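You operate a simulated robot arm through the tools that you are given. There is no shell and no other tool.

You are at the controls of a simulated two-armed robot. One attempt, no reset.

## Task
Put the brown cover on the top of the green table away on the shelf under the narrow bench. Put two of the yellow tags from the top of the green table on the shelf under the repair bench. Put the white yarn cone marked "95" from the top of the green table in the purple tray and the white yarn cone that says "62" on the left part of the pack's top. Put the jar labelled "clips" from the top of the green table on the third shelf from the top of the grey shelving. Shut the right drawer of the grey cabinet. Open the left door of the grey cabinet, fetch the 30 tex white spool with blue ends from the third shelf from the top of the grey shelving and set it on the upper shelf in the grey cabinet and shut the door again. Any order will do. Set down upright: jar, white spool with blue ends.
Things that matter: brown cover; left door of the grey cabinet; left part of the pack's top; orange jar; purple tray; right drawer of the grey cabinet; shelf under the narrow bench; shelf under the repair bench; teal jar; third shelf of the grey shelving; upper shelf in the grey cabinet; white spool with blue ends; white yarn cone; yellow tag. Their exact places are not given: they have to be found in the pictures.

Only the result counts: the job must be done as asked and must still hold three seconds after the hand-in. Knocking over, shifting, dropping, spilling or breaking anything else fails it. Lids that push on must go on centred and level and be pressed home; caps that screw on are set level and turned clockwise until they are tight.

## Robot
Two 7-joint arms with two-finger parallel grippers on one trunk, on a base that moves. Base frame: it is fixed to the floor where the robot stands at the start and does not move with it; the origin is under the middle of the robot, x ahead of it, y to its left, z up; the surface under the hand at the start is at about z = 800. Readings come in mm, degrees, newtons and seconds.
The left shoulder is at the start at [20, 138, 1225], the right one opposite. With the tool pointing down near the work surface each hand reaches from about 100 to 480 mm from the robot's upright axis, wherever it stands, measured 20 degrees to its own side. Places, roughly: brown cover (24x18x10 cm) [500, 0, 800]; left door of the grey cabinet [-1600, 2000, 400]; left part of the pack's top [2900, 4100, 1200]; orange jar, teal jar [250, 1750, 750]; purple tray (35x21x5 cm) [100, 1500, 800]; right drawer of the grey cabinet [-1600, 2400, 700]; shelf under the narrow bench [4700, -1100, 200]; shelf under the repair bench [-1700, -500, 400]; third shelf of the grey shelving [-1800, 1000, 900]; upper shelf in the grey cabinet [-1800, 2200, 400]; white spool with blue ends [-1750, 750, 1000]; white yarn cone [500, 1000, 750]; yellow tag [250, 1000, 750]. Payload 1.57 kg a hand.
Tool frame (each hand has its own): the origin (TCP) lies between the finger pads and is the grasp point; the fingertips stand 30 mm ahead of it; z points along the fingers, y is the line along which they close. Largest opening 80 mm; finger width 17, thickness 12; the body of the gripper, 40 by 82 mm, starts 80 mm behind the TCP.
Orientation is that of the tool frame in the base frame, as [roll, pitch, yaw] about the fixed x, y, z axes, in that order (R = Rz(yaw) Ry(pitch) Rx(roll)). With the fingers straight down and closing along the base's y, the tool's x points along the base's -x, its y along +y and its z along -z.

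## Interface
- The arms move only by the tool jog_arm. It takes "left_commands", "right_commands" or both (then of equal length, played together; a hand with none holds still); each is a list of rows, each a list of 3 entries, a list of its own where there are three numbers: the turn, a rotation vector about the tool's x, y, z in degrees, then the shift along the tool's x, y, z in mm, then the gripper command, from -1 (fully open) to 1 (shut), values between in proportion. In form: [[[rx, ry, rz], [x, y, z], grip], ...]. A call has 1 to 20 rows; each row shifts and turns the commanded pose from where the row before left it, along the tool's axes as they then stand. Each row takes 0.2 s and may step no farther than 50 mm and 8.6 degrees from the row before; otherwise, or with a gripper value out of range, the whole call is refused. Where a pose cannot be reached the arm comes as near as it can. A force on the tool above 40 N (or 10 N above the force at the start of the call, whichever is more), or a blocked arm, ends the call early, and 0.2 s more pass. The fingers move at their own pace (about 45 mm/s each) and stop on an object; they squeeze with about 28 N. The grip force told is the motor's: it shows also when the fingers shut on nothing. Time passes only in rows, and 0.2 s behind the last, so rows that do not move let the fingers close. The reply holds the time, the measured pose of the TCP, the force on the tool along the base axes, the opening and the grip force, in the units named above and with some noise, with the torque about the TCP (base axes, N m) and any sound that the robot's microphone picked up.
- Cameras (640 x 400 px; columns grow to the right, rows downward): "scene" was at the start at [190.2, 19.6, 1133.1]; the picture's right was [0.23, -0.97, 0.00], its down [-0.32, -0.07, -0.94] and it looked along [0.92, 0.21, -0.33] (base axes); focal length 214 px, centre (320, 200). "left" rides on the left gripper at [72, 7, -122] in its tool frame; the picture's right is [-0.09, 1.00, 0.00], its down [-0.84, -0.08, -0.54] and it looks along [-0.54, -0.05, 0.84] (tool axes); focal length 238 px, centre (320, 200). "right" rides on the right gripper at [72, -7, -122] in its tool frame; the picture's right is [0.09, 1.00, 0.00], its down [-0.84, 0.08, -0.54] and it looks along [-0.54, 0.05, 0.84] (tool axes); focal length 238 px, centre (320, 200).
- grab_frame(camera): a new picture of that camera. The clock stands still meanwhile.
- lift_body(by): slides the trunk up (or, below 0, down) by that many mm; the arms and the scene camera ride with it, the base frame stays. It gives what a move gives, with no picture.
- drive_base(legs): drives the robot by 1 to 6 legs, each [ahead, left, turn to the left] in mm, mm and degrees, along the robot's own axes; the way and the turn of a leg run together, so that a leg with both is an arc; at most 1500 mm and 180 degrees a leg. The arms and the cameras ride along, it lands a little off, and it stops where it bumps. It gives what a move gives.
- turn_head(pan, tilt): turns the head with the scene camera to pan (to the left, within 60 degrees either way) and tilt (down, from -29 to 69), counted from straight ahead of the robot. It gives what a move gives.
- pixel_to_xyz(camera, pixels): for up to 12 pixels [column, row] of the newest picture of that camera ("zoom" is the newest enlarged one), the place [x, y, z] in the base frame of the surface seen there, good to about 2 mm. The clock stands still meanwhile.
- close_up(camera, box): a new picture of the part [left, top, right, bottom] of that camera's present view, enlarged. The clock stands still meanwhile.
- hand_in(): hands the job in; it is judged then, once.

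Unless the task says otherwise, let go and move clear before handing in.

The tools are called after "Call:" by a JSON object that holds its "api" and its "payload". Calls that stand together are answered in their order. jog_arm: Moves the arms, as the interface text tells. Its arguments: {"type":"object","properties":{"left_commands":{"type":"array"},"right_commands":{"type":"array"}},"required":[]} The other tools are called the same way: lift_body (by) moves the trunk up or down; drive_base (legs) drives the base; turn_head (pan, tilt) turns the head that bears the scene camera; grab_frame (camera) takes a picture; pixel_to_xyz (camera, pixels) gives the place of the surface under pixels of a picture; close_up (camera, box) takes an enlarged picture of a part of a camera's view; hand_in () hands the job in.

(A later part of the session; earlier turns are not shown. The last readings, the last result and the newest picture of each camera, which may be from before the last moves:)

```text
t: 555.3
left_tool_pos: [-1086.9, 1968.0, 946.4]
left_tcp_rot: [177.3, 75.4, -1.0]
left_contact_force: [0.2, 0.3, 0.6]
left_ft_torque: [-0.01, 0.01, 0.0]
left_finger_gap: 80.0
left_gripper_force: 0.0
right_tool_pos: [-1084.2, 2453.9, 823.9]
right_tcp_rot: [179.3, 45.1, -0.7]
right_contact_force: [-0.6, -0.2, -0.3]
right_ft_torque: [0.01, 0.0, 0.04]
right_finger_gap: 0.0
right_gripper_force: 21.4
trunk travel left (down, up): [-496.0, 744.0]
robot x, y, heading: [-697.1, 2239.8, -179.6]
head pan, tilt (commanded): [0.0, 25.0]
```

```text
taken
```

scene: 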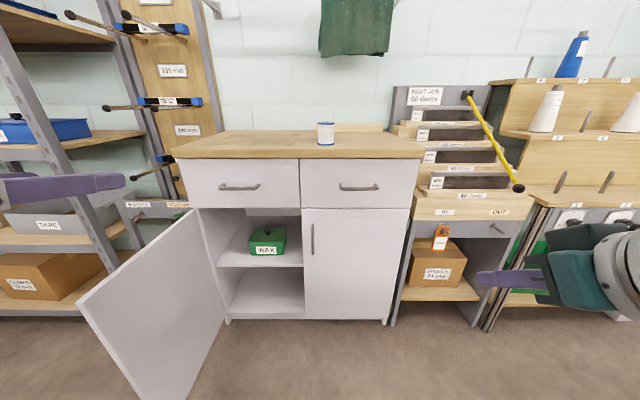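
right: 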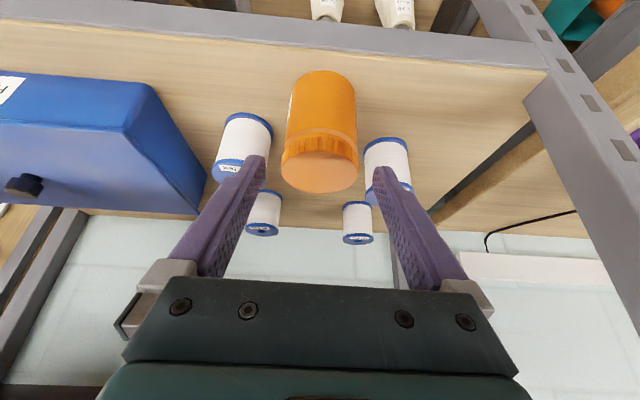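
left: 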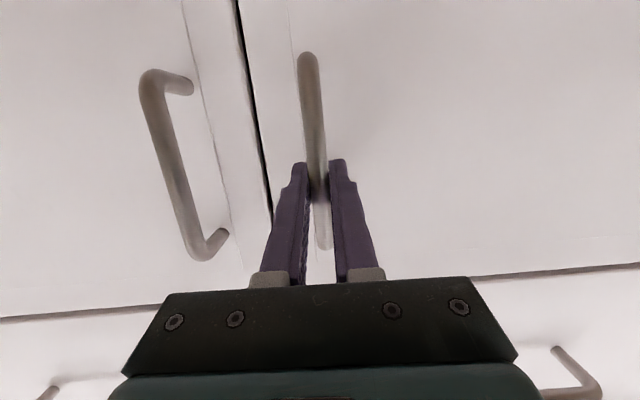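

Good overview: door ~100° open, spool on top. Check the protruding rods left of the cabinet and the spool's position.

Call:
{"api": "pixel_to_xyz", "payload": {"camera": "scene", "pixels": [[72, 15], [107, 108], [133, 178], [130, 17], [326, 125], [319, 128], [334, 128], [326, 140], [83, 298], [190, 395], [222, 212], [140, 205]]}}

Call:
{"api": "close_up", "payload": {"camera": "scene", "box": [290, 105, 370, 155]}}

```text
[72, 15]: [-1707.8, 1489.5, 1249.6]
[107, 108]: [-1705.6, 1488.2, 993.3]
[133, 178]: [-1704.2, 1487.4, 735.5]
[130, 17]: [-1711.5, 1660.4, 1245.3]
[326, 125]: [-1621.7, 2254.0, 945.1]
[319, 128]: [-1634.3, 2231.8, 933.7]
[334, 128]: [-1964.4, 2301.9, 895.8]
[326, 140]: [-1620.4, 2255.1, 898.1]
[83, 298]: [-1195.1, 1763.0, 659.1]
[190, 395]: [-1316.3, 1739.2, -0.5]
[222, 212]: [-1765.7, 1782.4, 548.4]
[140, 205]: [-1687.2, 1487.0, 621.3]
```

```text
8.00 times, centred on (330, 130) of scene
```

zoom: 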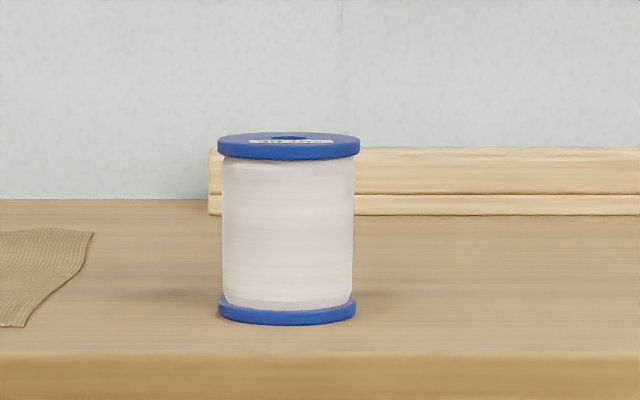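

Door edge at y≈1763 (≈92° open); spool center ≈ (−1649,2254). Prepare the right hand: tilt to 60°, open, raise to flange height, and drive into position.

Call:
{"api": "jog_arm", "payload": {"right_commands": [[[0, -7.5, 0], [-13, 0, 15], -1], [[0, -7.5, 0], [-11, 0, 17], -1], [[0, 0, 0], [-33.3, 16, -4.2], -1], [[0, 0, 0], [-33.3, 16, -4.2], -1], [[0, 0, 0], [-33.3, 16, -4.2], -1], [[0, 0, 0], [-33.3, 17, -4.2], -1], [[0, 0, 0], [0, 0, 0], -1]]}}

Call:
{"api": "drive_base", "payload": {"legs": [[370, 133, 0]]}}

Call:
{"api": "grab_frame", "payload": {"camera": "right"}}

Call:
{"api": "turn_head", "payload": {"pan": -10, "tilt": 30}}

Call:
{"api": "grab_frame", "payload": {"camera": "scene"}}

```text
t: 556.9
left_tool_pos: [-1088.1, 1967.8, 945.6]
left_tcp_rot: [177.2, 75.5, -0.9]
left_contact_force: [0.0, 0.4, 0.2]
left_ft_torque: [0.05, -0.03, -0.04]
left_finger_gap: 80.3
left_gripper_force: 0.1
right_tool_pos: [-1178.8, 2388.8, 946.9]
right_tcp_rot: [179.2, 60.1, -1.0]
right_contact_force: [1.0, 0.5, 0.6]
right_ft_torque: [-0.05, -0.01, -0.03]
right_finger_gap: 80.1
right_gripper_force: 0.1
trunk travel left (down, up): [-496.0, 744.0]
robot x, y, heading: [-695.1, 2238.1, -179.9]
head pan, tilt (commanded): [0.0, 25.0]
```

```text
t: 559.4
left_tool_pos: [-1456.6, 1836.8, 944.8]
left_tcp_rot: [177.2, 75.6, -1.1]
left_contact_force: [-0.2, -0.6, 0.0]
left_ft_torque: [-0.03, 0.02, 0.02]
left_finger_gap: 80.1
left_gripper_force: 0.0
right_tool_pos: [-1545.9, 2256.8, 944.5]
right_tcp_rot: [179.0, 60.1, -1.2]
right_contact_force: [-0.8, 0.8, 0.2]
right_ft_torque: [-0.01, 0.0, -0.03]
right_finger_gap: 79.9
right_gripper_force: 0.1
trunk travel left (down, up): [-496.0, 744.0]
robot x, y, heading: [-1067.3, 2100.0, 179.6]
head pan, tilt (commanded): [0.0, 25.0]
```

```text
taken
```

right: 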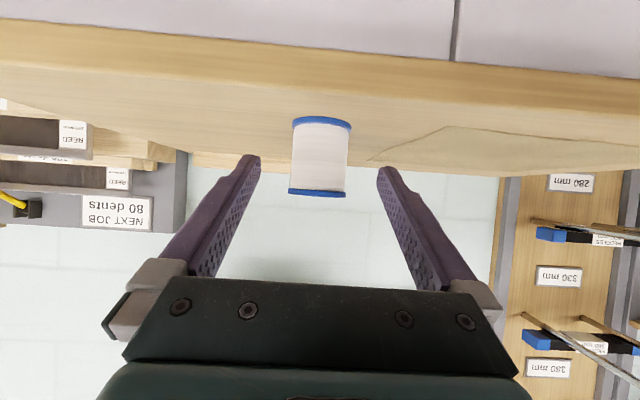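

```text
t: 560.1
left_tool_pos: [-1456.8, 1835.5, 946.4]
left_tcp_rot: [177.3, 75.6, -1.2]
left_contact_force: [0.8, 1.2, 0.2]
left_ft_torque: [0.0, 0.01, -0.02]
left_finger_gap: 80.2
left_gripper_force: 0.0
right_tool_pos: [-1545.6, 2256.2, 947.1]
right_tcp_rot: [179.1, 60.1, -1.2]
right_contact_force: [0.5, 1.1, -0.1]
right_ft_torque: [-0.02, 0.02, -0.01]
right_finger_gap: 80.2
right_gripper_force: 0.0
trunk travel left (down, up): [-496.0, 744.0]
robot x, y, heading: [-1068.6, 2105.8, 180.0]
head pan, tilt (commanded): [-10.0, 30.0]
```

```text
taken
```

scene: 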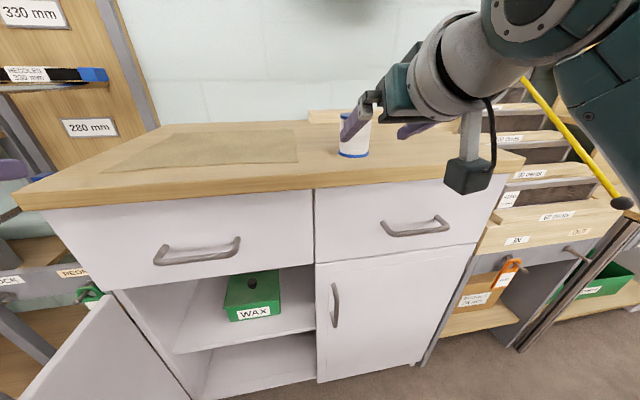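

Aligned. Advance 106 mm so the pads straddle the top flange.

Call:
{"api": "jog_arm", "payload": {"right_commands": [[[0, 0, 0], [-17.7, 0.7, 30.6], -1], [[0, 0, 0], [-17.7, 0.7, 30.6], -1], [[0, 0, 0], [-17.7, 0.7, 30.6], -1], [[0, 0, 0], [0, 0, 0], -1]]}}

Call:
{"api": "grab_frame", "payload": {"camera": "right"}}

```text
t: 561.1
left_tool_pos: [-1456.6, 1836.4, 945.6]
left_tcp_rot: [177.3, 75.6, -1.2]
left_contact_force: [0.1, 0.7, 0.7]
left_ft_torque: [0.04, 0.02, 0.01]
left_finger_gap: 79.9
left_gripper_force: 0.0
right_tool_pos: [-1653.0, 2256.3, 944.1]
right_tcp_rot: [179.0, 60.1, -1.3]
right_contact_force: [0.1, -0.3, 0.0]
right_ft_torque: [0.03, 0.0, 0.02]
right_finger_gap: 80.0
right_gripper_force: 0.0
trunk travel left (down, up): [-496.0, 744.0]
robot x, y, heading: [-1066.3, 2101.9, 179.8]
head pan, tilt (commanded): [-10.0, 30.0]
```

```text
taken
```

right: 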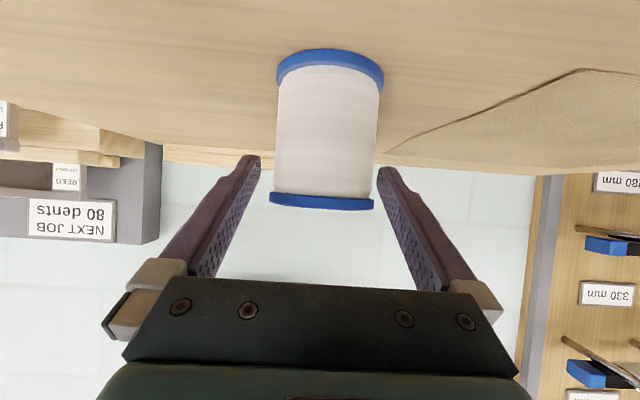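

Centered. Raise 2 mm, close, and lift.

Call:
{"api": "jog_arm", "payload": {"right_commands": [[[0, 0, 0], [-1.9, 0, -1.1], -1], [[0, 0, 0], [0, 0, 0], 1], [[0, 0, 0], [0, 0, 0], 1], [[0, 0, 0], [0, 0, 0], 1], [[0, 0, 0], [0, 0, 0], 1]]}}

Call:
{"api": "jog_arm", "payload": {"right_commands": [[[0, 0, 0], [-8.7, 0, -5], 1], [[0, 0, 0], [-17.3, 0, -10], 1], [[0, 0, 0], [-26, 0, -15], 1], [[0, 0, 0], [0, 0, 0], 1]]}}

Call:
{"api": "grab_frame", "payload": {"camera": "right"}}

Call:
{"api": "close_up", "payload": {"camera": "scene", "box": [300, 60, 500, 200]}}

```text
t: 562.3
left_tool_pos: [-1456.5, 1836.6, 947.5]
left_tcp_rot: [177.3, 75.5, -1.1]
left_contact_force: [-0.2, -0.1, 0.2]
left_ft_torque: [0.02, -0.01, 0.01]
left_finger_gap: 80.0
left_gripper_force: 0.1
right_tool_pos: [-1653.5, 2256.8, 946.3]
right_tcp_rot: [179.1, 60.1, -1.3]
right_contact_force: [0.0, -0.8, 1.1]
right_ft_torque: [0.03, 0.02, 0.0]
right_finger_gap: 57.4
right_gripper_force: 27.9
trunk travel left (down, up): [-496.0, 744.0]
robot x, y, heading: [-1070.5, 2100.5, 180.0]
head pan, tilt (commanded): [-10.0, 30.0]
```

```text
t: 563.3
left_tool_pos: [-1457.2, 1835.1, 946.3]
left_tcp_rot: [177.3, 75.5, -1.1]
left_contact_force: [-0.1, 0.2, 0.5]
left_ft_torque: [-0.01, 0.0, -0.01]
left_finger_gap: 79.9
left_gripper_force: 0.0
right_tool_pos: [-1651.8, 2256.5, 1008.3]
right_tcp_rot: [178.9, 60.0, -1.2]
right_contact_force: [-0.2, -0.4, -1.3]
right_ft_torque: [0.02, -0.03, 0.0]
right_finger_gap: 57.5
right_gripper_force: 27.7
trunk travel left (down, up): [-496.0, 744.0]
robot x, y, heading: [-1068.0, 2103.0, 179.7]
head pan, tilt (commanded): [-10.0, 30.0]
```

```text
taken
```

right: 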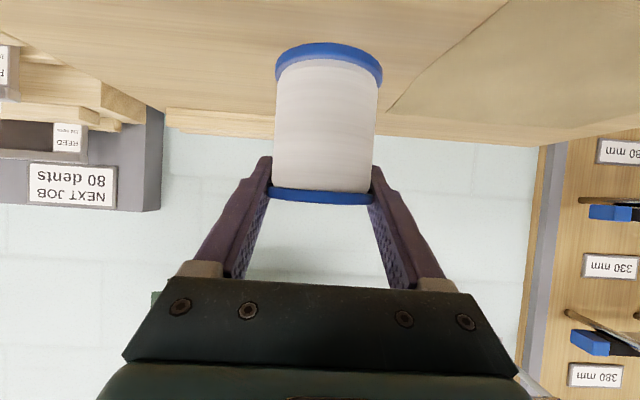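

```text
2.86 times, centred on (400, 130) of scene
```

zoom: 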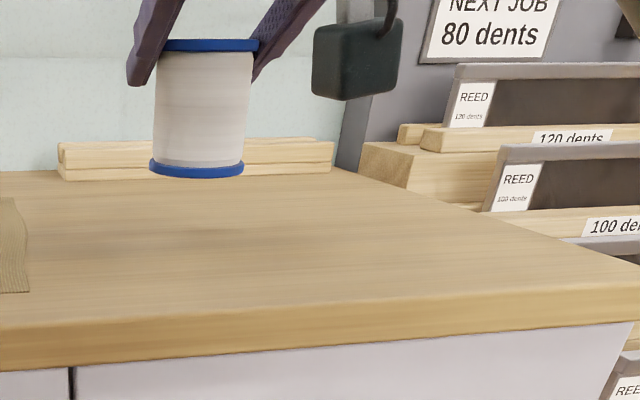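

Spool held again (bottom ≈65.5 mm below TCP). Now back off, raise the left hand, lower the right hand relative to the body, and line up with the left compartment.

Call:
{"api": "drive_base", "payload": {"legs": [[-250, 0, 0]]}}

Call:
{"api": "jog_arm", "payload": {"left_commands": [[[0, 0, 0], [-36.8, 0, -9.5], -1], [[0, 0, 0], [-36.8, 0, -9.5], -1], [[0, 0, 0], [-36.8, 0, -9.5], -1], [[0, 0, 0], [0, 0, 0], -1], [[0, 0, 0], [0, 0, 0], -1], [[0, 0, 0], [0, 0, 0], -1], [[0, 0, 0], [0, 0, 0], -1]], "right_commands": [[[0, 0, 0], [44.1, 10, 9.3], 1], [[0, 0, 0], [44.1, 10, 9.3], 1], [[0, 0, 0], [44.1, 10, 9.3], 1], [[0, 0, 0], [44.1, 10, 9.3], 1], [[0, 0, 0], [44.1, 10, 9.3], 1], [[0, 0, 0], [44.1, 10, 9.3], 1], [[0, 0, 0], [0, 0, 0], 1]]}}

Call:
{"api": "grab_frame", "payload": {"camera": "scene"}}

```text
t: 565.1
left_tool_pos: [-1212.0, 1835.7, 946.4]
left_tcp_rot: [177.3, 75.5, -1.1]
left_contact_force: [0.5, 1.1, 0.8]
left_ft_torque: [-0.06, 0.0, -0.03]
left_finger_gap: 79.8
left_gripper_force: 0.0
right_tool_pos: [-1409.1, 2256.1, 1009.8]
right_tcp_rot: [179.1, 60.0, -1.2]
right_contact_force: [0.0, 0.3, -1.0]
right_ft_torque: [0.02, 0.0, 0.01]
right_finger_gap: 57.6
right_gripper_force: 28.4
trunk travel left (down, up): [-496.0, 744.0]
robot x, y, heading: [-821.6, 2101.5, 180.2]
head pan, tilt (commanded): [-10.0, 30.0]
```

```text
t: 566.7
left_tool_pos: [-1229.1, 1829.9, 1057.7]
left_tcp_rot: [177.4, 75.6, -1.1]
left_contact_force: [-0.3, -1.5, -0.7]
left_ft_torque: [0.05, 0.0, -0.01]
left_finger_gap: 79.9
left_gripper_force: 0.1
left hand out of reach, approached as far as the arm can: row 2, 3
right_tool_pos: [-1325.3, 2192.4, 749.6]
right_tcp_rot: [179.2, 60.1, -1.1]
right_contact_force: [0.6, -0.1, -0.7]
right_ft_torque: [-0.01, -0.01, -0.01]
right_finger_gap: 57.4
right_gripper_force: 27.8
trunk travel left (down, up): [-496.0, 744.0]
robot x, y, heading: [-823.5, 2105.7, 179.8]
head pan, tilt (commanded): [-10.0, 30.0]
```

```text
taken
```

scene: 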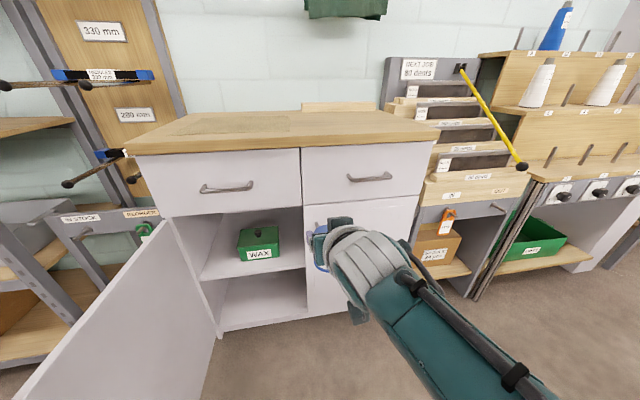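

Now strafe left 335 mm to line up with y≈1857, then lower the trunk 271 mm.

Call:
{"api": "drive_base", "payload": {"legs": [[0, 335, 0]]}}

Call:
{"api": "lift_body", "payload": {"by": -270}}

Call:
{"api": "turn_head", "payload": {"pan": -10, "tilt": 25}}

Call:
{"api": "grab_frame", "payload": {"camera": "scene"}}

Call:
{"api": "grab_frame", "payload": {"camera": "right"}}

```text
t: 568.9
left_tool_pos: [-1228.8, 1495.5, 1057.2]
left_tcp_rot: [177.4, 75.6, -1.1]
left_contact_force: [0.1, 1.1, 0.0]
left_ft_torque: [-0.02, 0.01, 0.01]
left_finger_gap: 79.9
left_gripper_force: 0.1
right_tool_pos: [-1326.4, 1857.3, 750.5]
right_tcp_rot: [179.1, 60.1, -1.1]
right_contact_force: [0.0, -0.3, -1.6]
right_ft_torque: [0.03, 0.0, -0.04]
right_finger_gap: 57.5
right_gripper_force: 27.6
trunk travel left (down, up): [-496.0, 744.0]
robot x, y, heading: [-830.0, 1773.9, 179.9]
head pan, tilt (commanded): [-10.0, 30.0]
```

```text
t: 571.6
left_tool_pos: [-1228.3, 1496.5, 788.1]
left_tcp_rot: [177.4, 75.5, -0.8]
left_contact_force: [-0.6, -0.5, 0.1]
left_ft_torque: [0.02, 0.01, 0.0]
left_finger_gap: 79.9
left_gripper_force: 0.1
right_tool_pos: [-1326.2, 1857.6, 480.7]
right_tcp_rot: [179.1, 60.2, -1.2]
right_contact_force: [0.6, -0.2, -0.9]
right_ft_torque: [0.01, -0.02, 0.01]
right_finger_gap: 57.4
right_gripper_force: 27.8
trunk travel left (down, up): [-226.0, 1014.0]
robot x, y, heading: [-824.4, 1770.7, 180.3]
head pan, tilt (commanded): [-10.0, 30.0]
```

```text
t: 572.3
left_tool_pos: [-1228.6, 1496.5, 788.6]
left_tcp_rot: [177.3, 75.5, -1.0]
left_contact_force: [0.1, -0.7, 0.6]
left_ft_torque: [0.0, 0.03, 0.0]
left_finger_gap: 79.9
left_gripper_force: 0.1
right_tool_pos: [-1324.8, 1857.3, 480.6]
right_tcp_rot: [179.0, 60.2, -1.1]
right_contact_force: [-0.7, 0.4, -0.3]
right_ft_torque: [-0.05, -0.04, 0.03]
right_finger_gap: 57.3
right_gripper_force: 28.0
trunk travel left (down, up): [-226.0, 1014.0]
robot x, y, heading: [-826.0, 1769.3, 180.1]
head pan, tilt (commanded): [-10.0, 25.0]
```

```text
taken
```

scene: 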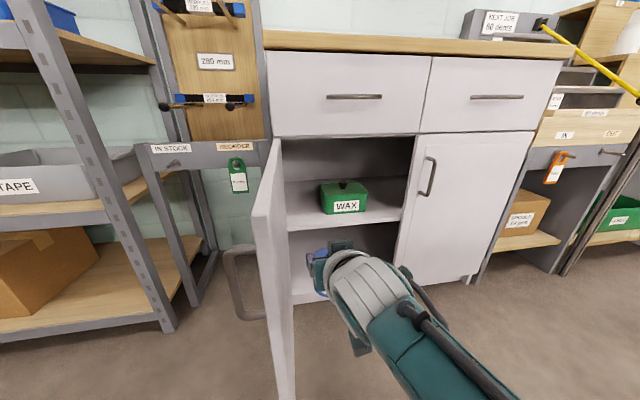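

```text
taken
```

right: 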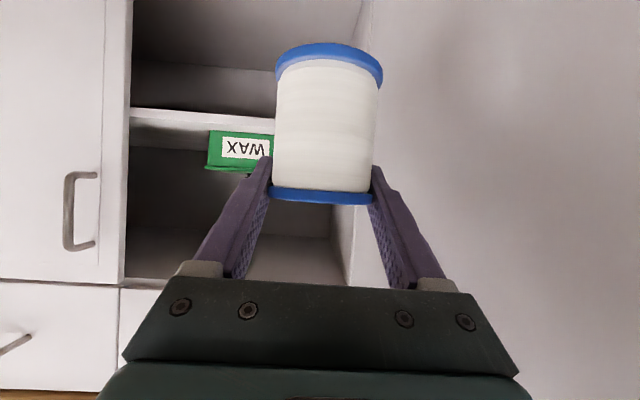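

Lined up. Drive in 250 mm and check.

Call:
{"api": "drive_base", "payload": {"legs": [[250, 0, 0]]}}

Call:
{"api": "grab_frame", "payload": {"camera": "right"}}

Call:
{"api": "turn_head", "payload": {"pan": -10, "tilt": 40}}

Call:
{"api": "grab_frame", "payload": {"camera": "scene"}}

```text
t: 574.1
left_tool_pos: [-1483.8, 1493.6, 788.7]
left_tcp_rot: [177.4, 75.5, -0.7]
left_contact_force: [-0.6, -0.5, 0.8]
left_ft_torque: [0.02, 0.01, -0.01]
left_finger_gap: 80.2
left_gripper_force: 0.0
right_tool_pos: [-1582.1, 1853.6, 481.0]
right_tcp_rot: [179.1, 60.0, -0.7]
right_contact_force: [-0.7, 0.1, -0.7]
right_ft_torque: [0.02, -0.02, -0.02]
right_finger_gap: 57.3
right_gripper_force: 28.2
trunk travel left (down, up): [-226.0, 1014.0]
robot x, y, heading: [-1081.6, 1767.6, -179.5]
head pan, tilt (commanded): [-10.0, 25.0]
```

```text
taken
```

right: 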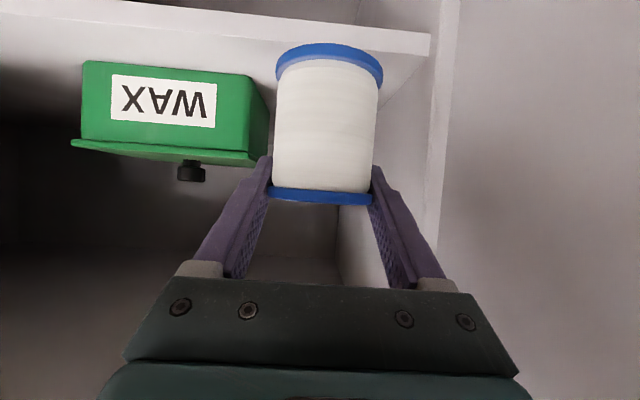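

```text
t: 574.9
left_tool_pos: [-1483.4, 1493.8, 787.5]
left_tcp_rot: [177.5, 75.4, -0.7]
left_contact_force: [0.2, -0.1, -0.5]
left_ft_torque: [-0.02, -0.02, -0.02]
left_finger_gap: 79.8
left_gripper_force: 0.1
right_tool_pos: [-1581.7, 1854.7, 479.2]
right_tcp_rot: [179.2, 59.9, -0.7]
right_contact_force: [0.4, -0.1, -1.1]
right_ft_torque: [0.02, -0.02, -0.02]
right_finger_gap: 57.3
right_gripper_force: 27.9
trunk travel left (down, up): [-226.0, 1014.0]
robot x, y, heading: [-1080.6, 1770.4, -179.9]
head pan, tilt (commanded): [-10.0, 40.0]
```

```text
taken
```

scene: 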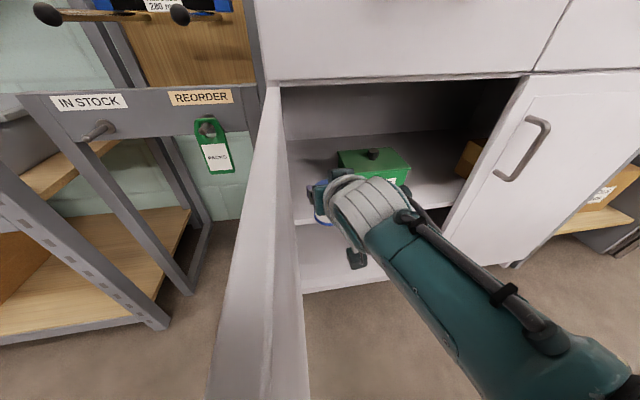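

Clearances fine (WAX box edge y≈1928 vs finger ≈1896). Drive 100 mm more.

Call:
{"api": "drive_base", "payload": {"legs": [[100, 0, 0]]}}

Call:
{"api": "grab_frame", "payload": {"camera": "right"}}

Call:
{"api": "grab_frame", "payload": {"camera": "scene"}}

```text
t: 576.0
left_tool_pos: [-1581.2, 1493.8, 787.4]
left_tcp_rot: [177.4, 75.4, -0.8]
left_contact_force: [0.5, -0.5, -1.1]
left_ft_torque: [-0.03, 0.01, -0.01]
left_finger_gap: 80.0
left_gripper_force: 0.0
right_tool_pos: [-1680.8, 1854.1, 479.7]
right_tcp_rot: [179.2, 60.0, -0.8]
right_contact_force: [0.5, -0.7, -0.6]
right_ft_torque: [-0.02, 0.0, -0.01]
right_finger_gap: 57.5
right_gripper_force: 28.6
trunk travel left (down, up): [-226.0, 1014.0]
robot x, y, heading: [-1181.3, 1766.8, -179.8]
head pan, tilt (commanded): [-10.0, 40.0]
```

```text
taken
```

right: 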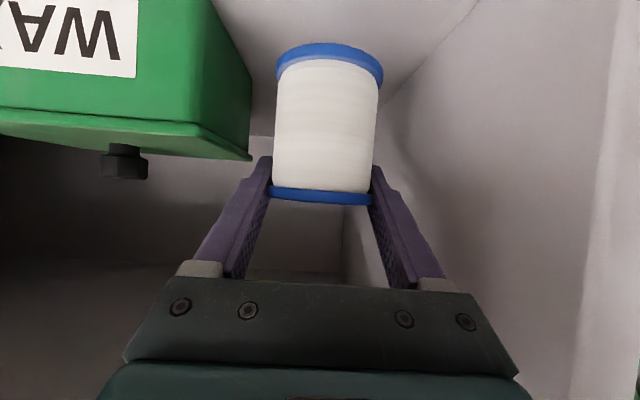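

```text
taken
```

scene: 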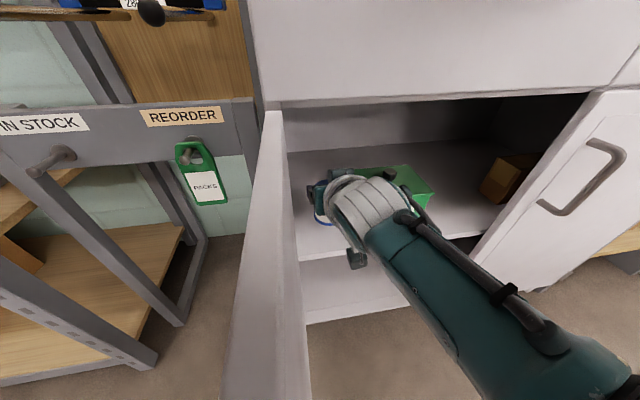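

Spool is over the shelf, ~34 mm above. Lower the trunk 28 mm, then finish with 1–2 mm arm steps.

Call:
{"api": "lift_body", "payload": {"by": -28}}

Call:
{"api": "jog_arm", "payload": {"right_commands": [[[0, 0, 0], [1.7, 0, 1], 1], [[0, 0, 0], [1.7, 0, 1], 1], [[0, 0, 0], [0, 0, 0], 1]]}}

Call:
{"api": "jog_arm", "payload": {"right_commands": [[[0, 0, 0], [0.9, 0, 0.5], 1], [[0, 0, 0], [0, 0, 0], 1]]}}

```text
t: 576.8
left_tool_pos: [-1583.5, 1493.9, 783.7]
left_tcp_rot: [177.4, 75.5, -0.8]
left_contact_force: [0.1, -0.2, 0.1]
left_ft_torque: [-0.01, 0.0, 0.02]
left_finger_gap: 79.9
left_gripper_force: 0.1
right_tool_pos: [-1682.9, 1853.4, 474.9]
right_tcp_rot: [179.1, 60.1, -0.8]
right_contact_force: [0.4, 0.1, -1.0]
right_ft_torque: [0.01, 0.0, 0.03]
right_finger_gap: 57.4
right_gripper_force: 27.7
trunk travel left (down, up): [-198.0, 1042.0]
robot x, y, heading: [-1182.5, 1769.7, -179.8]
head pan, tilt (commanded): [-10.0, 40.0]
```

```text
t: 577.6
left_tool_pos: [-1585.2, 1493.2, 784.0]
left_tcp_rot: [177.3, 75.7, -0.9]
left_contact_force: [0.8, -0.3, -0.2]
left_ft_torque: [0.01, 0.03, 0.02]
left_finger_gap: 80.1
left_gripper_force: 0.0
right_tool_pos: [-1681.7, 1853.6, 471.5]
right_tcp_rot: [179.1, 60.1, -0.9]
right_contact_force: [1.0, 0.3, -1.0]
right_ft_torque: [-0.03, 0.05, 0.01]
right_finger_gap: 57.3
right_gripper_force: 28.6
trunk travel left (down, up): [-198.0, 1042.0]
robot x, y, heading: [-1179.5, 1770.0, -179.7]
head pan, tilt (commanded): [-10.0, 40.0]
```

```text
t: 578.2
left_tool_pos: [-1584.4, 1493.7, 783.9]
left_tcp_rot: [177.3, 75.7, -0.7]
left_contact_force: [-1.0, -0.1, 0.1]
left_ft_torque: [0.0, -0.01, 0.02]
left_finger_gap: 79.6
left_gripper_force: 0.0
right_tool_pos: [-1684.0, 1853.4, 470.8]
right_tcp_rot: [179.1, 60.0, -0.9]
right_contact_force: [-0.1, 0.0, -1.3]
right_ft_torque: [0.01, 0.0, 0.05]
right_finger_gap: 57.4
right_gripper_force: 27.7
trunk travel left (down, up): [-198.0, 1042.0]
robot x, y, heading: [-1180.1, 1766.9, -180.1]
head pan, tilt (commanded): [-10.0, 40.0]
```

The trunk only dropped ~5 mm — something under the body (likely the door's top edge) is stopping it. I'll raise the trunk back 25 mm and lower with the arm instead.

Call:
{"api": "lift_body", "payload": {"by": 25}}

Call:
{"api": "turn_head", "payload": {"pan": 30, "tilt": 60}}

Call:
{"api": "grab_frame", "payload": {"camera": "scene"}}

```text
t: 578.9
left_tool_pos: [-1585.2, 1494.4, 783.5]
left_tcp_rot: [177.4, 75.5, -0.6]
left_contact_force: [0.0, -0.2, -0.4]
left_ft_torque: [-0.02, -0.04, 0.0]
left_finger_gap: 80.0
left_gripper_force: 0.2
right_tool_pos: [-1683.1, 1854.7, 471.4]
right_tcp_rot: [179.2, 60.0, -0.8]
right_contact_force: [-0.4, 0.3, -1.4]
right_ft_torque: [-0.02, 0.0, -0.01]
right_finger_gap: 57.6
right_gripper_force: 28.0
trunk travel left (down, up): [-223.0, 1017.0]
robot x, y, heading: [-1180.2, 1769.8, -179.8]
head pan, tilt (commanded): [-10.0, 40.0]
```

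```text
t: 580.0
left_tool_pos: [-1582.7, 1493.8, 784.8]
left_tcp_rot: [177.4, 75.6, -0.7]
left_contact_force: [-0.4, 0.6, -0.7]
left_ft_torque: [-0.04, 0.0, -0.01]
left_finger_gap: 79.8
left_gripper_force: 0.0
right_tool_pos: [-1681.2, 1855.3, 473.2]
right_tcp_rot: [179.1, 60.0, -0.8]
right_contact_force: [0.2, 0.8, -1.0]
right_ft_torque: [0.0, 0.02, -0.02]
right_finger_gap: 57.3
right_gripper_force: 28.2
trunk travel left (down, up): [-223.0, 1017.0]
robot x, y, heading: [-1180.3, 1769.1, -179.8]
head pan, tilt (commanded): [30.0, 60.0]
```

```text
taken
```

scene: 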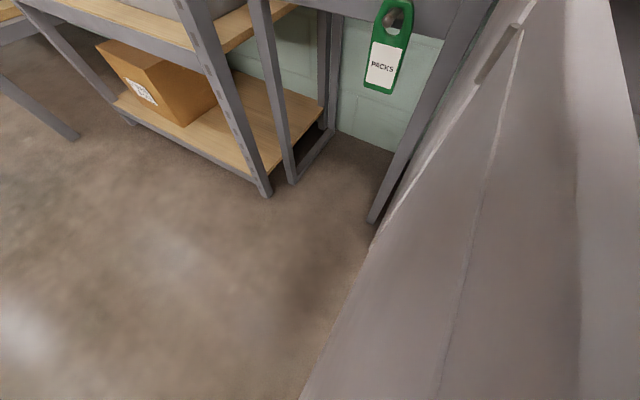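

The head is just above the door top, which explains the stop; it's relieved now. Lower the spool with the arm only.

Call:
{"api": "jog_arm", "payload": {"right_commands": [[[0, 0, 0], [8.7, 0, 5], 1], [[0, 0, 0], [6.9, 0, 4], 1], [[0, 0, 0], [3.5, 0, 2], 1], [[0, 0, 0], [0, 0, 0], 1]]}}

Call:
{"api": "jog_arm", "payload": {"right_commands": [[[0, 0, 0], [1.7, 0, 1], 1], [[0, 0, 0], [0, 0, 0], 1]]}}

```text
t: 581.0
left_tool_pos: [-1583.0, 1494.5, 784.6]
left_tcp_rot: [177.4, 75.5, -0.7]
left_contact_force: [0.1, 0.5, 0.7]
left_ft_torque: [0.02, 0.01, -0.02]
left_finger_gap: 79.7
left_gripper_force: 0.1
right_tool_pos: [-1682.4, 1859.5, 448.4]
right_tcp_rot: [-179.8, 60.0, 0.0]
right_contact_force: [0.4, -0.2, -0.9]
right_ft_torque: [0.02, 0.01, -0.01]
right_finger_gap: 57.5
right_gripper_force: 27.9
trunk travel left (down, up): [-223.0, 1017.0]
robot x, y, heading: [-1179.3, 1769.0, -179.6]
head pan, tilt (commanded): [30.0, 60.0]
```

```text
t: 581.5
left_tool_pos: [-1582.7, 1493.0, 784.2]
left_tcp_rot: [177.3, 75.5, -0.7]
left_contact_force: [-0.3, 0.0, 0.9]
left_ft_torque: [0.02, 0.01, 0.0]
left_finger_gap: 80.0
left_gripper_force: 0.1
right_tool_pos: [-1682.4, 1862.1, 448.2]
right_tcp_rot: [-179.3, 60.0, 0.3]
right_contact_force: [0.4, -0.4, -0.7]
right_ft_torque: [-0.02, -0.01, -0.04]
right_finger_gap: 57.3
right_gripper_force: 28.3
trunk travel left (down, up): [-223.0, 1017.0]
robot x, y, heading: [-1180.8, 1768.1, -179.7]
head pan, tilt (commanded): [30.0, 60.0]
```

Near the reach limit. Raise the trunk 3 mm off the door, drive 25 mm closer, then lower the hand the rest.

Call:
{"api": "lift_body", "payload": {"by": 4}}

Call:
{"api": "drive_base", "payload": {"legs": [[30, 0, 0]]}}

Call:
{"api": "jog_arm", "payload": {"right_commands": [[[0, 0, 0], [2.6, 0, 1.5], 1], [[0, 0, 0], [1.7, 0, 1], 1], [[0, 0, 0], [0, 0, 0], 1]]}}

```text
t: 582.1
left_tool_pos: [-1582.1, 1493.3, 789.4]
left_tcp_rot: [177.4, 75.5, -0.7]
left_contact_force: [1.4, -0.8, 0.3]
left_ft_torque: [0.01, -0.02, -0.01]
left_finger_gap: 80.0
left_gripper_force: 0.0
right_tool_pos: [-1683.1, 1861.1, 451.2]
right_tcp_rot: [-179.6, 60.1, 0.0]
right_contact_force: [0.0, 0.6, -1.2]
right_ft_torque: [0.01, -0.01, -0.01]
right_finger_gap: 57.4
right_gripper_force: 28.1
trunk travel left (down, up): [-227.0, 1013.0]
robot x, y, heading: [-1181.1, 1766.4, -179.9]
head pan, tilt (commanded): [30.0, 60.0]
```

```text
t: 582.9
left_tool_pos: [-1612.2, 1493.4, 788.0]
left_tcp_rot: [177.4, 75.4, -0.7]
left_contact_force: [1.6, -0.5, 0.6]
left_ft_torque: [0.03, 0.01, 0.0]
left_finger_gap: 79.8
left_gripper_force: 0.1
right_tool_pos: [-1710.8, 1861.8, 449.5]
right_tcp_rot: [-179.3, 59.9, 0.2]
right_contact_force: [0.6, -0.7, -1.0]
right_ft_torque: [0.01, 0.03, -0.02]
right_finger_gap: 57.3
right_gripper_force: 28.0
trunk travel left (down, up): [-227.0, 1013.0]
robot x, y, heading: [-1208.2, 1772.0, -179.5]
head pan, tilt (commanded): [30.0, 60.0]
```

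```text
t: 583.7
left_tool_pos: [-1613.8, 1493.9, 788.6]
left_tcp_rot: [177.3, 75.5, -0.9]
left_contact_force: [0.7, 0.2, -0.3]
left_ft_torque: [0.02, 0.02, 0.01]
left_finger_gap: 79.9
left_gripper_force: 0.0
right_tool_pos: [-1715.8, 1868.5, 447.2]
right_tcp_rot: [-177.6, 60.2, 1.5]
right_contact_force: [2.6, -2.1, 10.4]
right_ft_torque: [-0.42, -0.32, 0.07]
right_finger_gap: 57.6
right_gripper_force: 28.3
trunk travel left (down, up): [-227.0, 1013.0]
robot x, y, heading: [-1212.5, 1769.0, -179.6]
head pan, tilt (commanded): [30.0, 60.0]
```

Contact on the shelf (10 N). Check the right camera before releasing.

Call:
{"api": "grab_frame", "payload": {"camera": "right"}}

Call:
{"api": "pixel_to_xyz", "payload": {"camera": "right", "pixels": [[230, 60], [420, 60], [330, 30], [250, 130], [330, 55], [450, 100]]}}

```text
taken
```

right: 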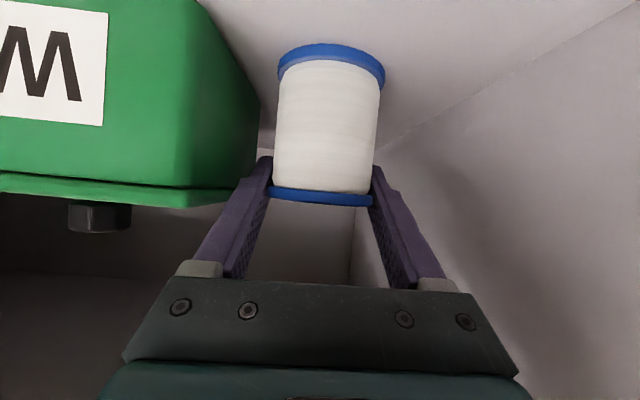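

```text
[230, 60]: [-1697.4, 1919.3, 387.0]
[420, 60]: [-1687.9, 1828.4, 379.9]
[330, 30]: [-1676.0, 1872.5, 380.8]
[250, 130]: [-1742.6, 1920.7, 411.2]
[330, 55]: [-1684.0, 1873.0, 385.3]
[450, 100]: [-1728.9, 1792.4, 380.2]
```

The WAX box side is at y≈1920, only ~11 mm from my finger, so I'll open just slightly (64 mm) and withdraw along the tool axis.

Call:
{"api": "jog_arm", "payload": {"right_commands": [[[0, 0, 0], [0, 0, 0], -0.6], [[0, 0, 0], [0, 0, 0], -0.6], [[0, 0, 0], [0, 0, 0], -0.6]]}}

Call:
{"api": "grab_frame", "payload": {"camera": "right"}}

```text
t: 584.5
left_tool_pos: [-1613.6, 1493.7, 789.1]
left_tcp_rot: [177.4, 75.4, -0.8]
left_contact_force: [-0.6, 0.0, 0.7]
left_ft_torque: [-0.01, -0.01, 0.02]
left_finger_gap: 79.9
left_gripper_force: 0.0
right_tool_pos: [-1715.7, 1871.1, 446.8]
right_tcp_rot: [-177.7, 60.0, 1.2]
right_contact_force: [0.2, 0.1, 0.2]
right_ft_torque: [0.01, -0.04, -0.02]
right_finger_gap: 64.1
right_gripper_force: 0.0
trunk travel left (down, up): [-227.0, 1013.0]
robot x, y, heading: [-1212.3, 1767.9, -179.6]
head pan, tilt (commanded): [30.0, 60.0]
```

```text
taken
```

right: 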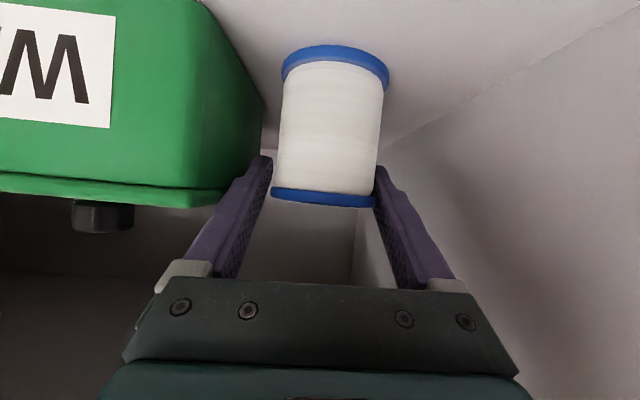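

The spool stands on its own. Withdraw along the tool axis.

Call:
{"api": "jog_arm", "payload": {"right_commands": [[[0, 0, 0], [0, 0, -12], -0.6], [[0, 0, 0], [0, 0, -20], -0.6], [[0, 0, 0], [0, 0, -25], -0.6], [[0, 0, 0], [0, 0, 0], -0.6]]}}

Call:
{"api": "grab_frame", "payload": {"camera": "right"}}

```text
t: 585.5
left_tool_pos: [-1613.5, 1492.6, 788.5]
left_tcp_rot: [177.3, 75.5, -0.7]
left_contact_force: [0.1, -0.6, 0.5]
left_ft_torque: [-0.01, 0.01, -0.02]
left_finger_gap: 80.3
left_gripper_force: 0.0
right_tool_pos: [-1670.0, 1871.7, 479.0]
right_tcp_rot: [-176.7, 60.4, 2.2]
right_contact_force: [0.6, -0.1, 0.6]
right_ft_torque: [0.01, 0.02, 0.01]
right_finger_gap: 64.3
right_gripper_force: 0.0
trunk travel left (down, up): [-227.0, 1013.0]
robot x, y, heading: [-1211.9, 1768.0, -179.7]
head pan, tilt (commanded): [30.0, 60.0]
heard: snap
```

```text
taken
```

right: 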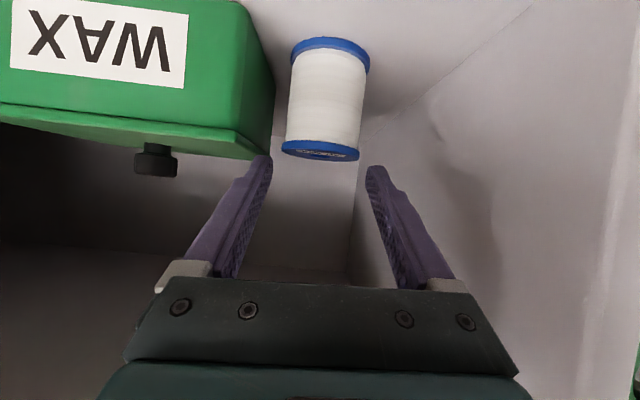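

A "snap" was heard. I'll look around carefully to see what happened before moving.

Call:
{"api": "grab_frame", "payload": {"camera": "scene"}}

Call:
{"api": "turn_head", "payload": {"pan": -15, "tilt": 35}}

Call:
{"api": "grab_frame", "payload": {"camera": "scene"}}

Call:
{"api": "grab_frame", "payload": {"camera": "left"}}

```text
taken
```

scene: 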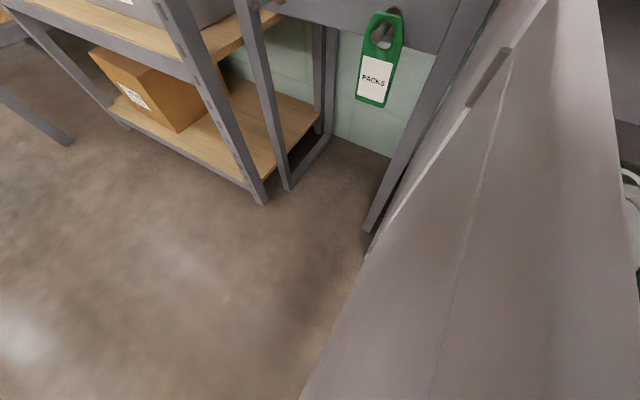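

```text
t: 586.6
left_tool_pos: [-1613.2, 1493.4, 788.2]
left_tcp_rot: [177.3, 75.6, -0.7]
left_contact_force: [0.0, 0.4, -0.3]
left_ft_torque: [0.01, 0.0, 0.0]
left_finger_gap: 79.9
left_gripper_force: 0.0
right_tool_pos: [-1664.1, 1868.7, 474.8]
right_tcp_rot: [-176.5, 59.9, 2.6]
right_contact_force: [0.1, -0.8, 0.3]
right_ft_torque: [-0.01, 0.0, -0.02]
right_finger_gap: 63.9
right_gripper_force: 0.0
trunk travel left (down, up): [-227.0, 1013.0]
robot x, y, heading: [-1210.7, 1768.7, -179.7]
head pan, tilt (commanded): [-15.0, 35.0]
```

```text
taken
```

scene: 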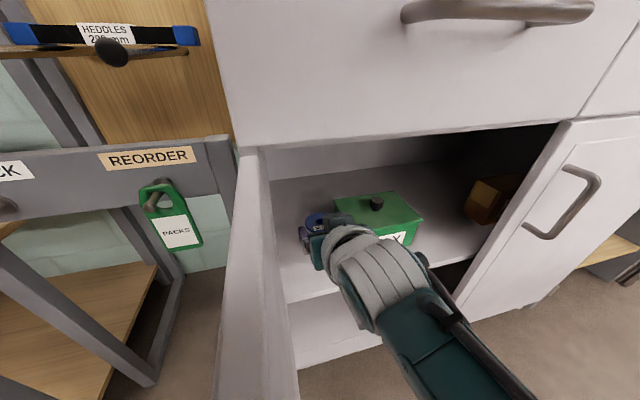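

```text
taken
```

left: 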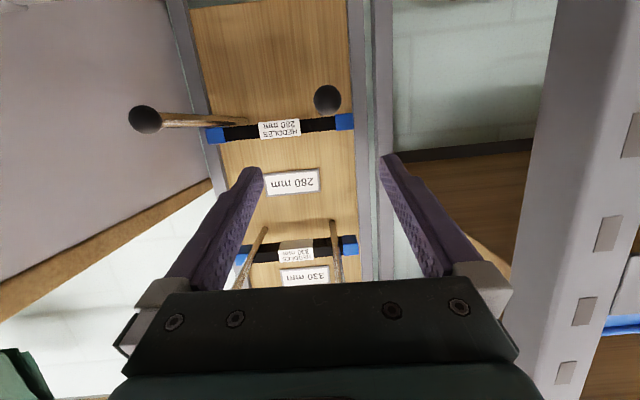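

Nothing obviously disturbed. Take a closer look at the spool and WAX box from the right camera.

Call:
{"api": "close_up", "payload": {"camera": "right", "box": [0, 0, 400, 210]}}

Call:
{"api": "close_up", "payload": {"camera": "scene", "box": [220, 120, 460, 280]}}

```text
1.60 times, centred on (200, 105) of right
```

zoom: 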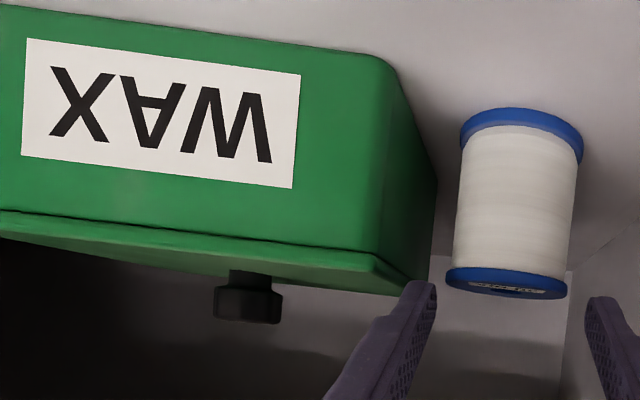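

```text
2.50 times, centred on (340, 200) of scene
```

zoom: 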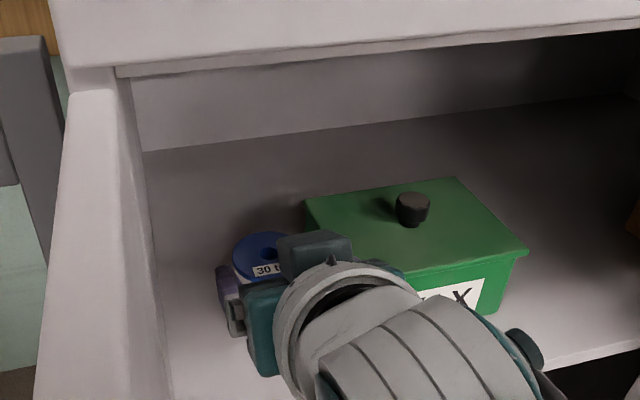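

All intact: spool upright, WAX box undisturbed. Drive back 320 mm to clear the cabinet.

Call:
{"api": "jog_arm", "payload": {"right_commands": [[[0, 0, 0], [0, 5, -10], -0.6], [[0, 0, 0], [0, 5, -10], -0.6]]}}

Call:
{"api": "drive_base", "payload": {"legs": [[-350, 0, 0]]}}

Call:
{"api": "turn_head", "payload": {"pan": -5, "tilt": 20}}

Call:
{"api": "grab_frame", "payload": {"camera": "scene"}}

```text
t: 587.4
left_tool_pos: [-1613.2, 1494.0, 788.9]
left_tcp_rot: [177.5, 75.4, -0.7]
left_contact_force: [-0.4, -0.1, 0.0]
left_ft_torque: [0.02, -0.02, 0.01]
left_finger_gap: 80.1
left_gripper_force: 0.0
right_tool_pos: [-1654.4, 1886.0, 482.3]
right_tcp_rot: [-169.7, 60.4, 8.1]
right_contact_force: [0.1, -0.7, 0.5]
right_ft_torque: [-0.04, -0.02, 0.0]
right_finger_gap: 63.7
right_gripper_force: 0.1
trunk travel left (down, up): [-227.0, 1013.0]
robot x, y, heading: [-1208.1, 1769.6, -179.9]
head pan, tilt (commanded): [-15.0, 35.0]
stopped in row 2 (right hand): the arm was blocked; the commanded pose is now the measured one
```

```text
t: 589.7
left_tool_pos: [-1260.7, 1494.2, 788.0]
left_tcp_rot: [177.4, 75.6, -0.6]
left_contact_force: [-0.5, -0.3, 0.5]
left_ft_torque: [-0.02, -0.01, 0.03]
left_finger_gap: 80.1
left_gripper_force: 0.0
right_tool_pos: [-1301.7, 1884.7, 484.2]
right_tcp_rot: [-169.8, 60.4, 8.2]
right_contact_force: [1.3, 0.1, 0.3]
right_ft_torque: [-0.04, -0.01, 0.0]
right_finger_gap: 64.1
right_gripper_force: 0.2
trunk travel left (down, up): [-227.0, 1013.0]
robot x, y, heading: [-859.5, 1771.1, -179.6]
head pan, tilt (commanded): [-15.0, 35.0]
```

```text
t: 590.5
left_tool_pos: [-1260.4, 1494.5, 788.6]
left_tcp_rot: [177.4, 75.5, -0.6]
left_contact_force: [0.6, 0.0, -0.2]
left_ft_torque: [-0.02, -0.01, -0.02]
left_finger_gap: 80.0
left_gripper_force: 0.1
right_tool_pos: [-1302.8, 1886.6, 481.9]
right_tcp_rot: [-169.4, 60.3, 8.5]
right_contact_force: [0.0, 0.0, 0.0]
right_ft_torque: [-0.01, 0.02, 0.02]
right_finger_gap: 63.8
right_gripper_force: 0.1
trunk travel left (down, up): [-227.0, 1013.0]
robot x, y, heading: [-859.6, 1767.6, -179.5]
head pan, tilt (commanded): [-5.0, 20.0]
```

```text
taken
```

scene: 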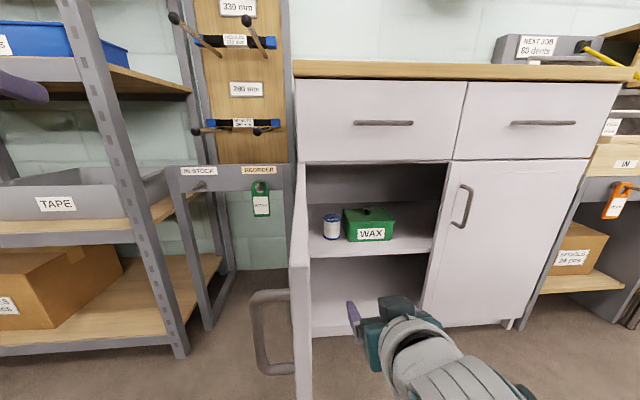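

The right hand drifted toward the WAX box in that last jog. Measure the box's position now against before (knob was at (−1699.5,1998.6), front-left corner ≈(−1664,1931)).

Call:
{"api": "close_up", "payload": {"camera": "scene", "box": [300, 180, 460, 260]}}

Call:
{"api": "pixel_to_xyz", "payload": {"camera": "zoom", "pixels": [[172, 125], [180, 230], [185, 120], [340, 170], [350, 130], [270, 110], [260, 115], [395, 165], [390, 215], [130, 150], [130, 200], [190, 180]]}}

```text
4.00 times, centred on (380, 220) of scene
```

zoom: 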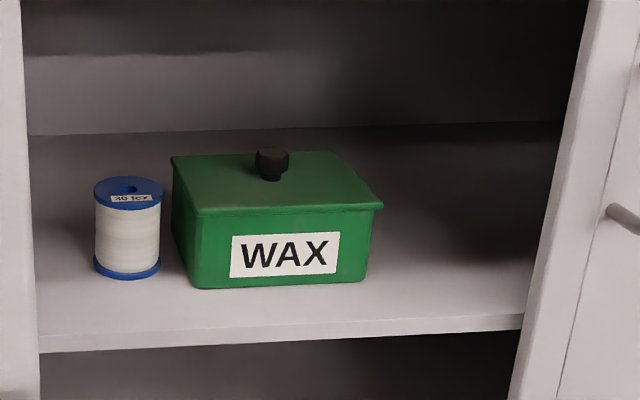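

```text
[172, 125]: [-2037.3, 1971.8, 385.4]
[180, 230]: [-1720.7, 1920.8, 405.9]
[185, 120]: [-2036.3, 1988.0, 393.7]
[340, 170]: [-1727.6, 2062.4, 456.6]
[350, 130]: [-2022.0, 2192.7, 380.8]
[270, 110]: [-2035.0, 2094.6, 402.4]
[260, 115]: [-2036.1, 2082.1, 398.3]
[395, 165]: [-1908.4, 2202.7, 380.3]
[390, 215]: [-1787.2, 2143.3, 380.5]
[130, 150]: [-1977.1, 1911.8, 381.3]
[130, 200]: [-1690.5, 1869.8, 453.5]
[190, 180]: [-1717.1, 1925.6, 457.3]
```

Call:
{"api": "pixel_to_xyz", "payload": {"camera": "zoom", "pixels": [[196, 230], [196, 265], [280, 260], [360, 240], [366, 265], [272, 165], [200, 208], [380, 205], [272, 155], [178, 160], [330, 156], [300, 180]]}}

Call:
{"api": "turn_head", "payload": {"pan": -20, "tilt": 15}}

Call:
{"api": "grab_frame", "payload": {"camera": "scene"}}

```text
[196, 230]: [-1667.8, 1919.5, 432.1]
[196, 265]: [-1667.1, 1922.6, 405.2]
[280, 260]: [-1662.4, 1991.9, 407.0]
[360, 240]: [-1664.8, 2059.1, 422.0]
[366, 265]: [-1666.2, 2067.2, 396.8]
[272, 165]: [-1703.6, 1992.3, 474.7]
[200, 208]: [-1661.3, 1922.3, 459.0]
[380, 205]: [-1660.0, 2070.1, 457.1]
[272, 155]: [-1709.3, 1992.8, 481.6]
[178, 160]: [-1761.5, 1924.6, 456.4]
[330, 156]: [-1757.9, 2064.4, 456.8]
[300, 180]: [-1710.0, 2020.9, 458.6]
```

```text
t: 591.3
left_tool_pos: [-1260.5, 1494.5, 788.0]
left_tcp_rot: [177.3, 75.5, -0.6]
left_contact_force: [0.2, 0.2, 0.0]
left_ft_torque: [-0.03, 0.01, 0.03]
left_finger_gap: 79.8
left_gripper_force: 0.0
right_tool_pos: [-1303.2, 1887.2, 482.5]
right_tcp_rot: [-169.4, 60.3, 8.5]
right_contact_force: [0.2, -0.4, 0.3]
right_ft_torque: [0.0, -0.01, 0.0]
right_finger_gap: 63.9
right_gripper_force: 0.0
trunk travel left (down, up): [-227.0, 1013.0]
robot x, y, heading: [-859.0, 1767.0, -179.5]
head pan, tilt (commanded): [-20.0, 15.0]
```

```text
taken
```

scene: 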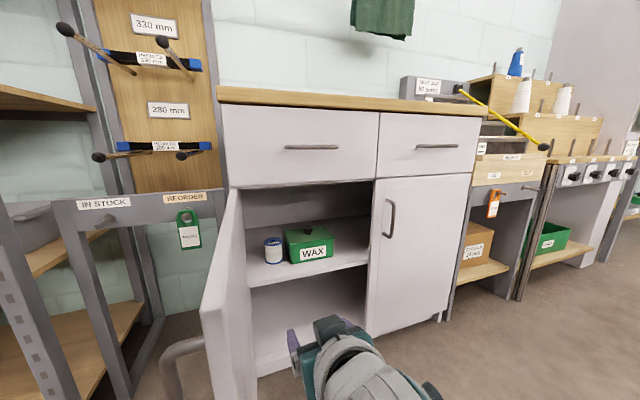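

The WAX box hasn't moved (edges y 1921–2070, square), and the spool stands at ≈(−1712,1872). Next close the left door. First pull the right hand back and up out of the door's sweep.

Call:
{"api": "jog_arm", "payload": {"right_commands": [[[0, 0, 0], [-20, 0, -35], -1], [[0, 0, 0], [-20, 0, -35], -1], [[0, 0, 0], [-24, 0, -37], -1], [[0, 0, 0], [-24, 0, -37], -1], [[0, 0, 0], [-24, 0, -37], -1], [[0, 0, 0], [-24, 0, -37], -1]]}}

Call:
{"api": "turn_head", "payload": {"pan": -45, "tilt": 20}}

Call:
{"api": "grab_frame", "payload": {"camera": "scene"}}

```text
t: 592.4
left_tool_pos: [-1260.8, 1494.4, 788.7]
left_tcp_rot: [177.4, 75.5, -0.7]
left_contact_force: [0.7, 0.2, 0.3]
left_ft_torque: [-0.01, 0.01, 0.05]
left_finger_gap: 80.3
left_gripper_force: 0.1
right_tool_pos: [-1216.7, 1909.0, 614.7]
right_tcp_rot: [-151.6, 56.1, 24.0]
right_contact_force: [-0.2, -0.4, 0.0]
right_ft_torque: [0.01, -0.01, -0.02]
right_finger_gap: 80.0
right_gripper_force: 0.1
trunk travel left (down, up): [-227.0, 1013.0]
robot x, y, heading: [-856.6, 1771.6, -179.8]
head pan, tilt (commanded): [-20.0, 15.0]
stopped in row 5 (right hand): the arm was blocked; the commanded pose is now the measured one
```

```text
t: 593.2
left_tool_pos: [-1261.1, 1494.7, 788.9]
left_tcp_rot: [177.2, 75.4, -0.5]
left_contact_force: [-1.0, -0.3, 0.6]
left_ft_torque: [0.03, 0.0, 0.0]
left_finger_gap: 80.1
left_gripper_force: 0.1
right_tool_pos: [-1216.1, 1908.0, 616.8]
right_tcp_rot: [-151.8, 56.4, 24.0]
right_contact_force: [-0.3, 0.2, -0.3]
right_ft_torque: [0.0, 0.01, 0.01]
right_finger_gap: 80.3
right_gripper_force: 0.0
trunk travel left (down, up): [-227.0, 1013.0]
robot x, y, heading: [-854.6, 1771.3, -179.6]
head pan, tilt (commanded): [-45.0, 20.0]
```

```text
taken
```

scene: 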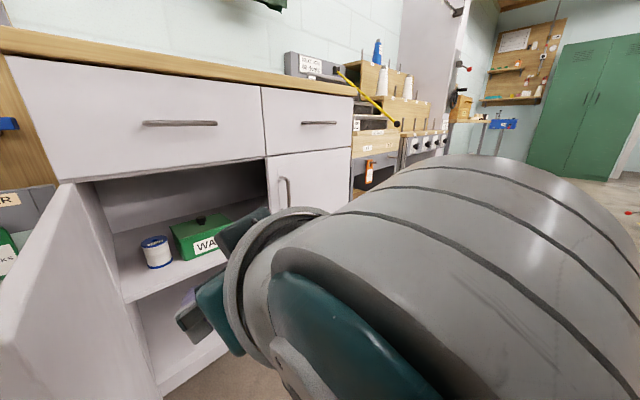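

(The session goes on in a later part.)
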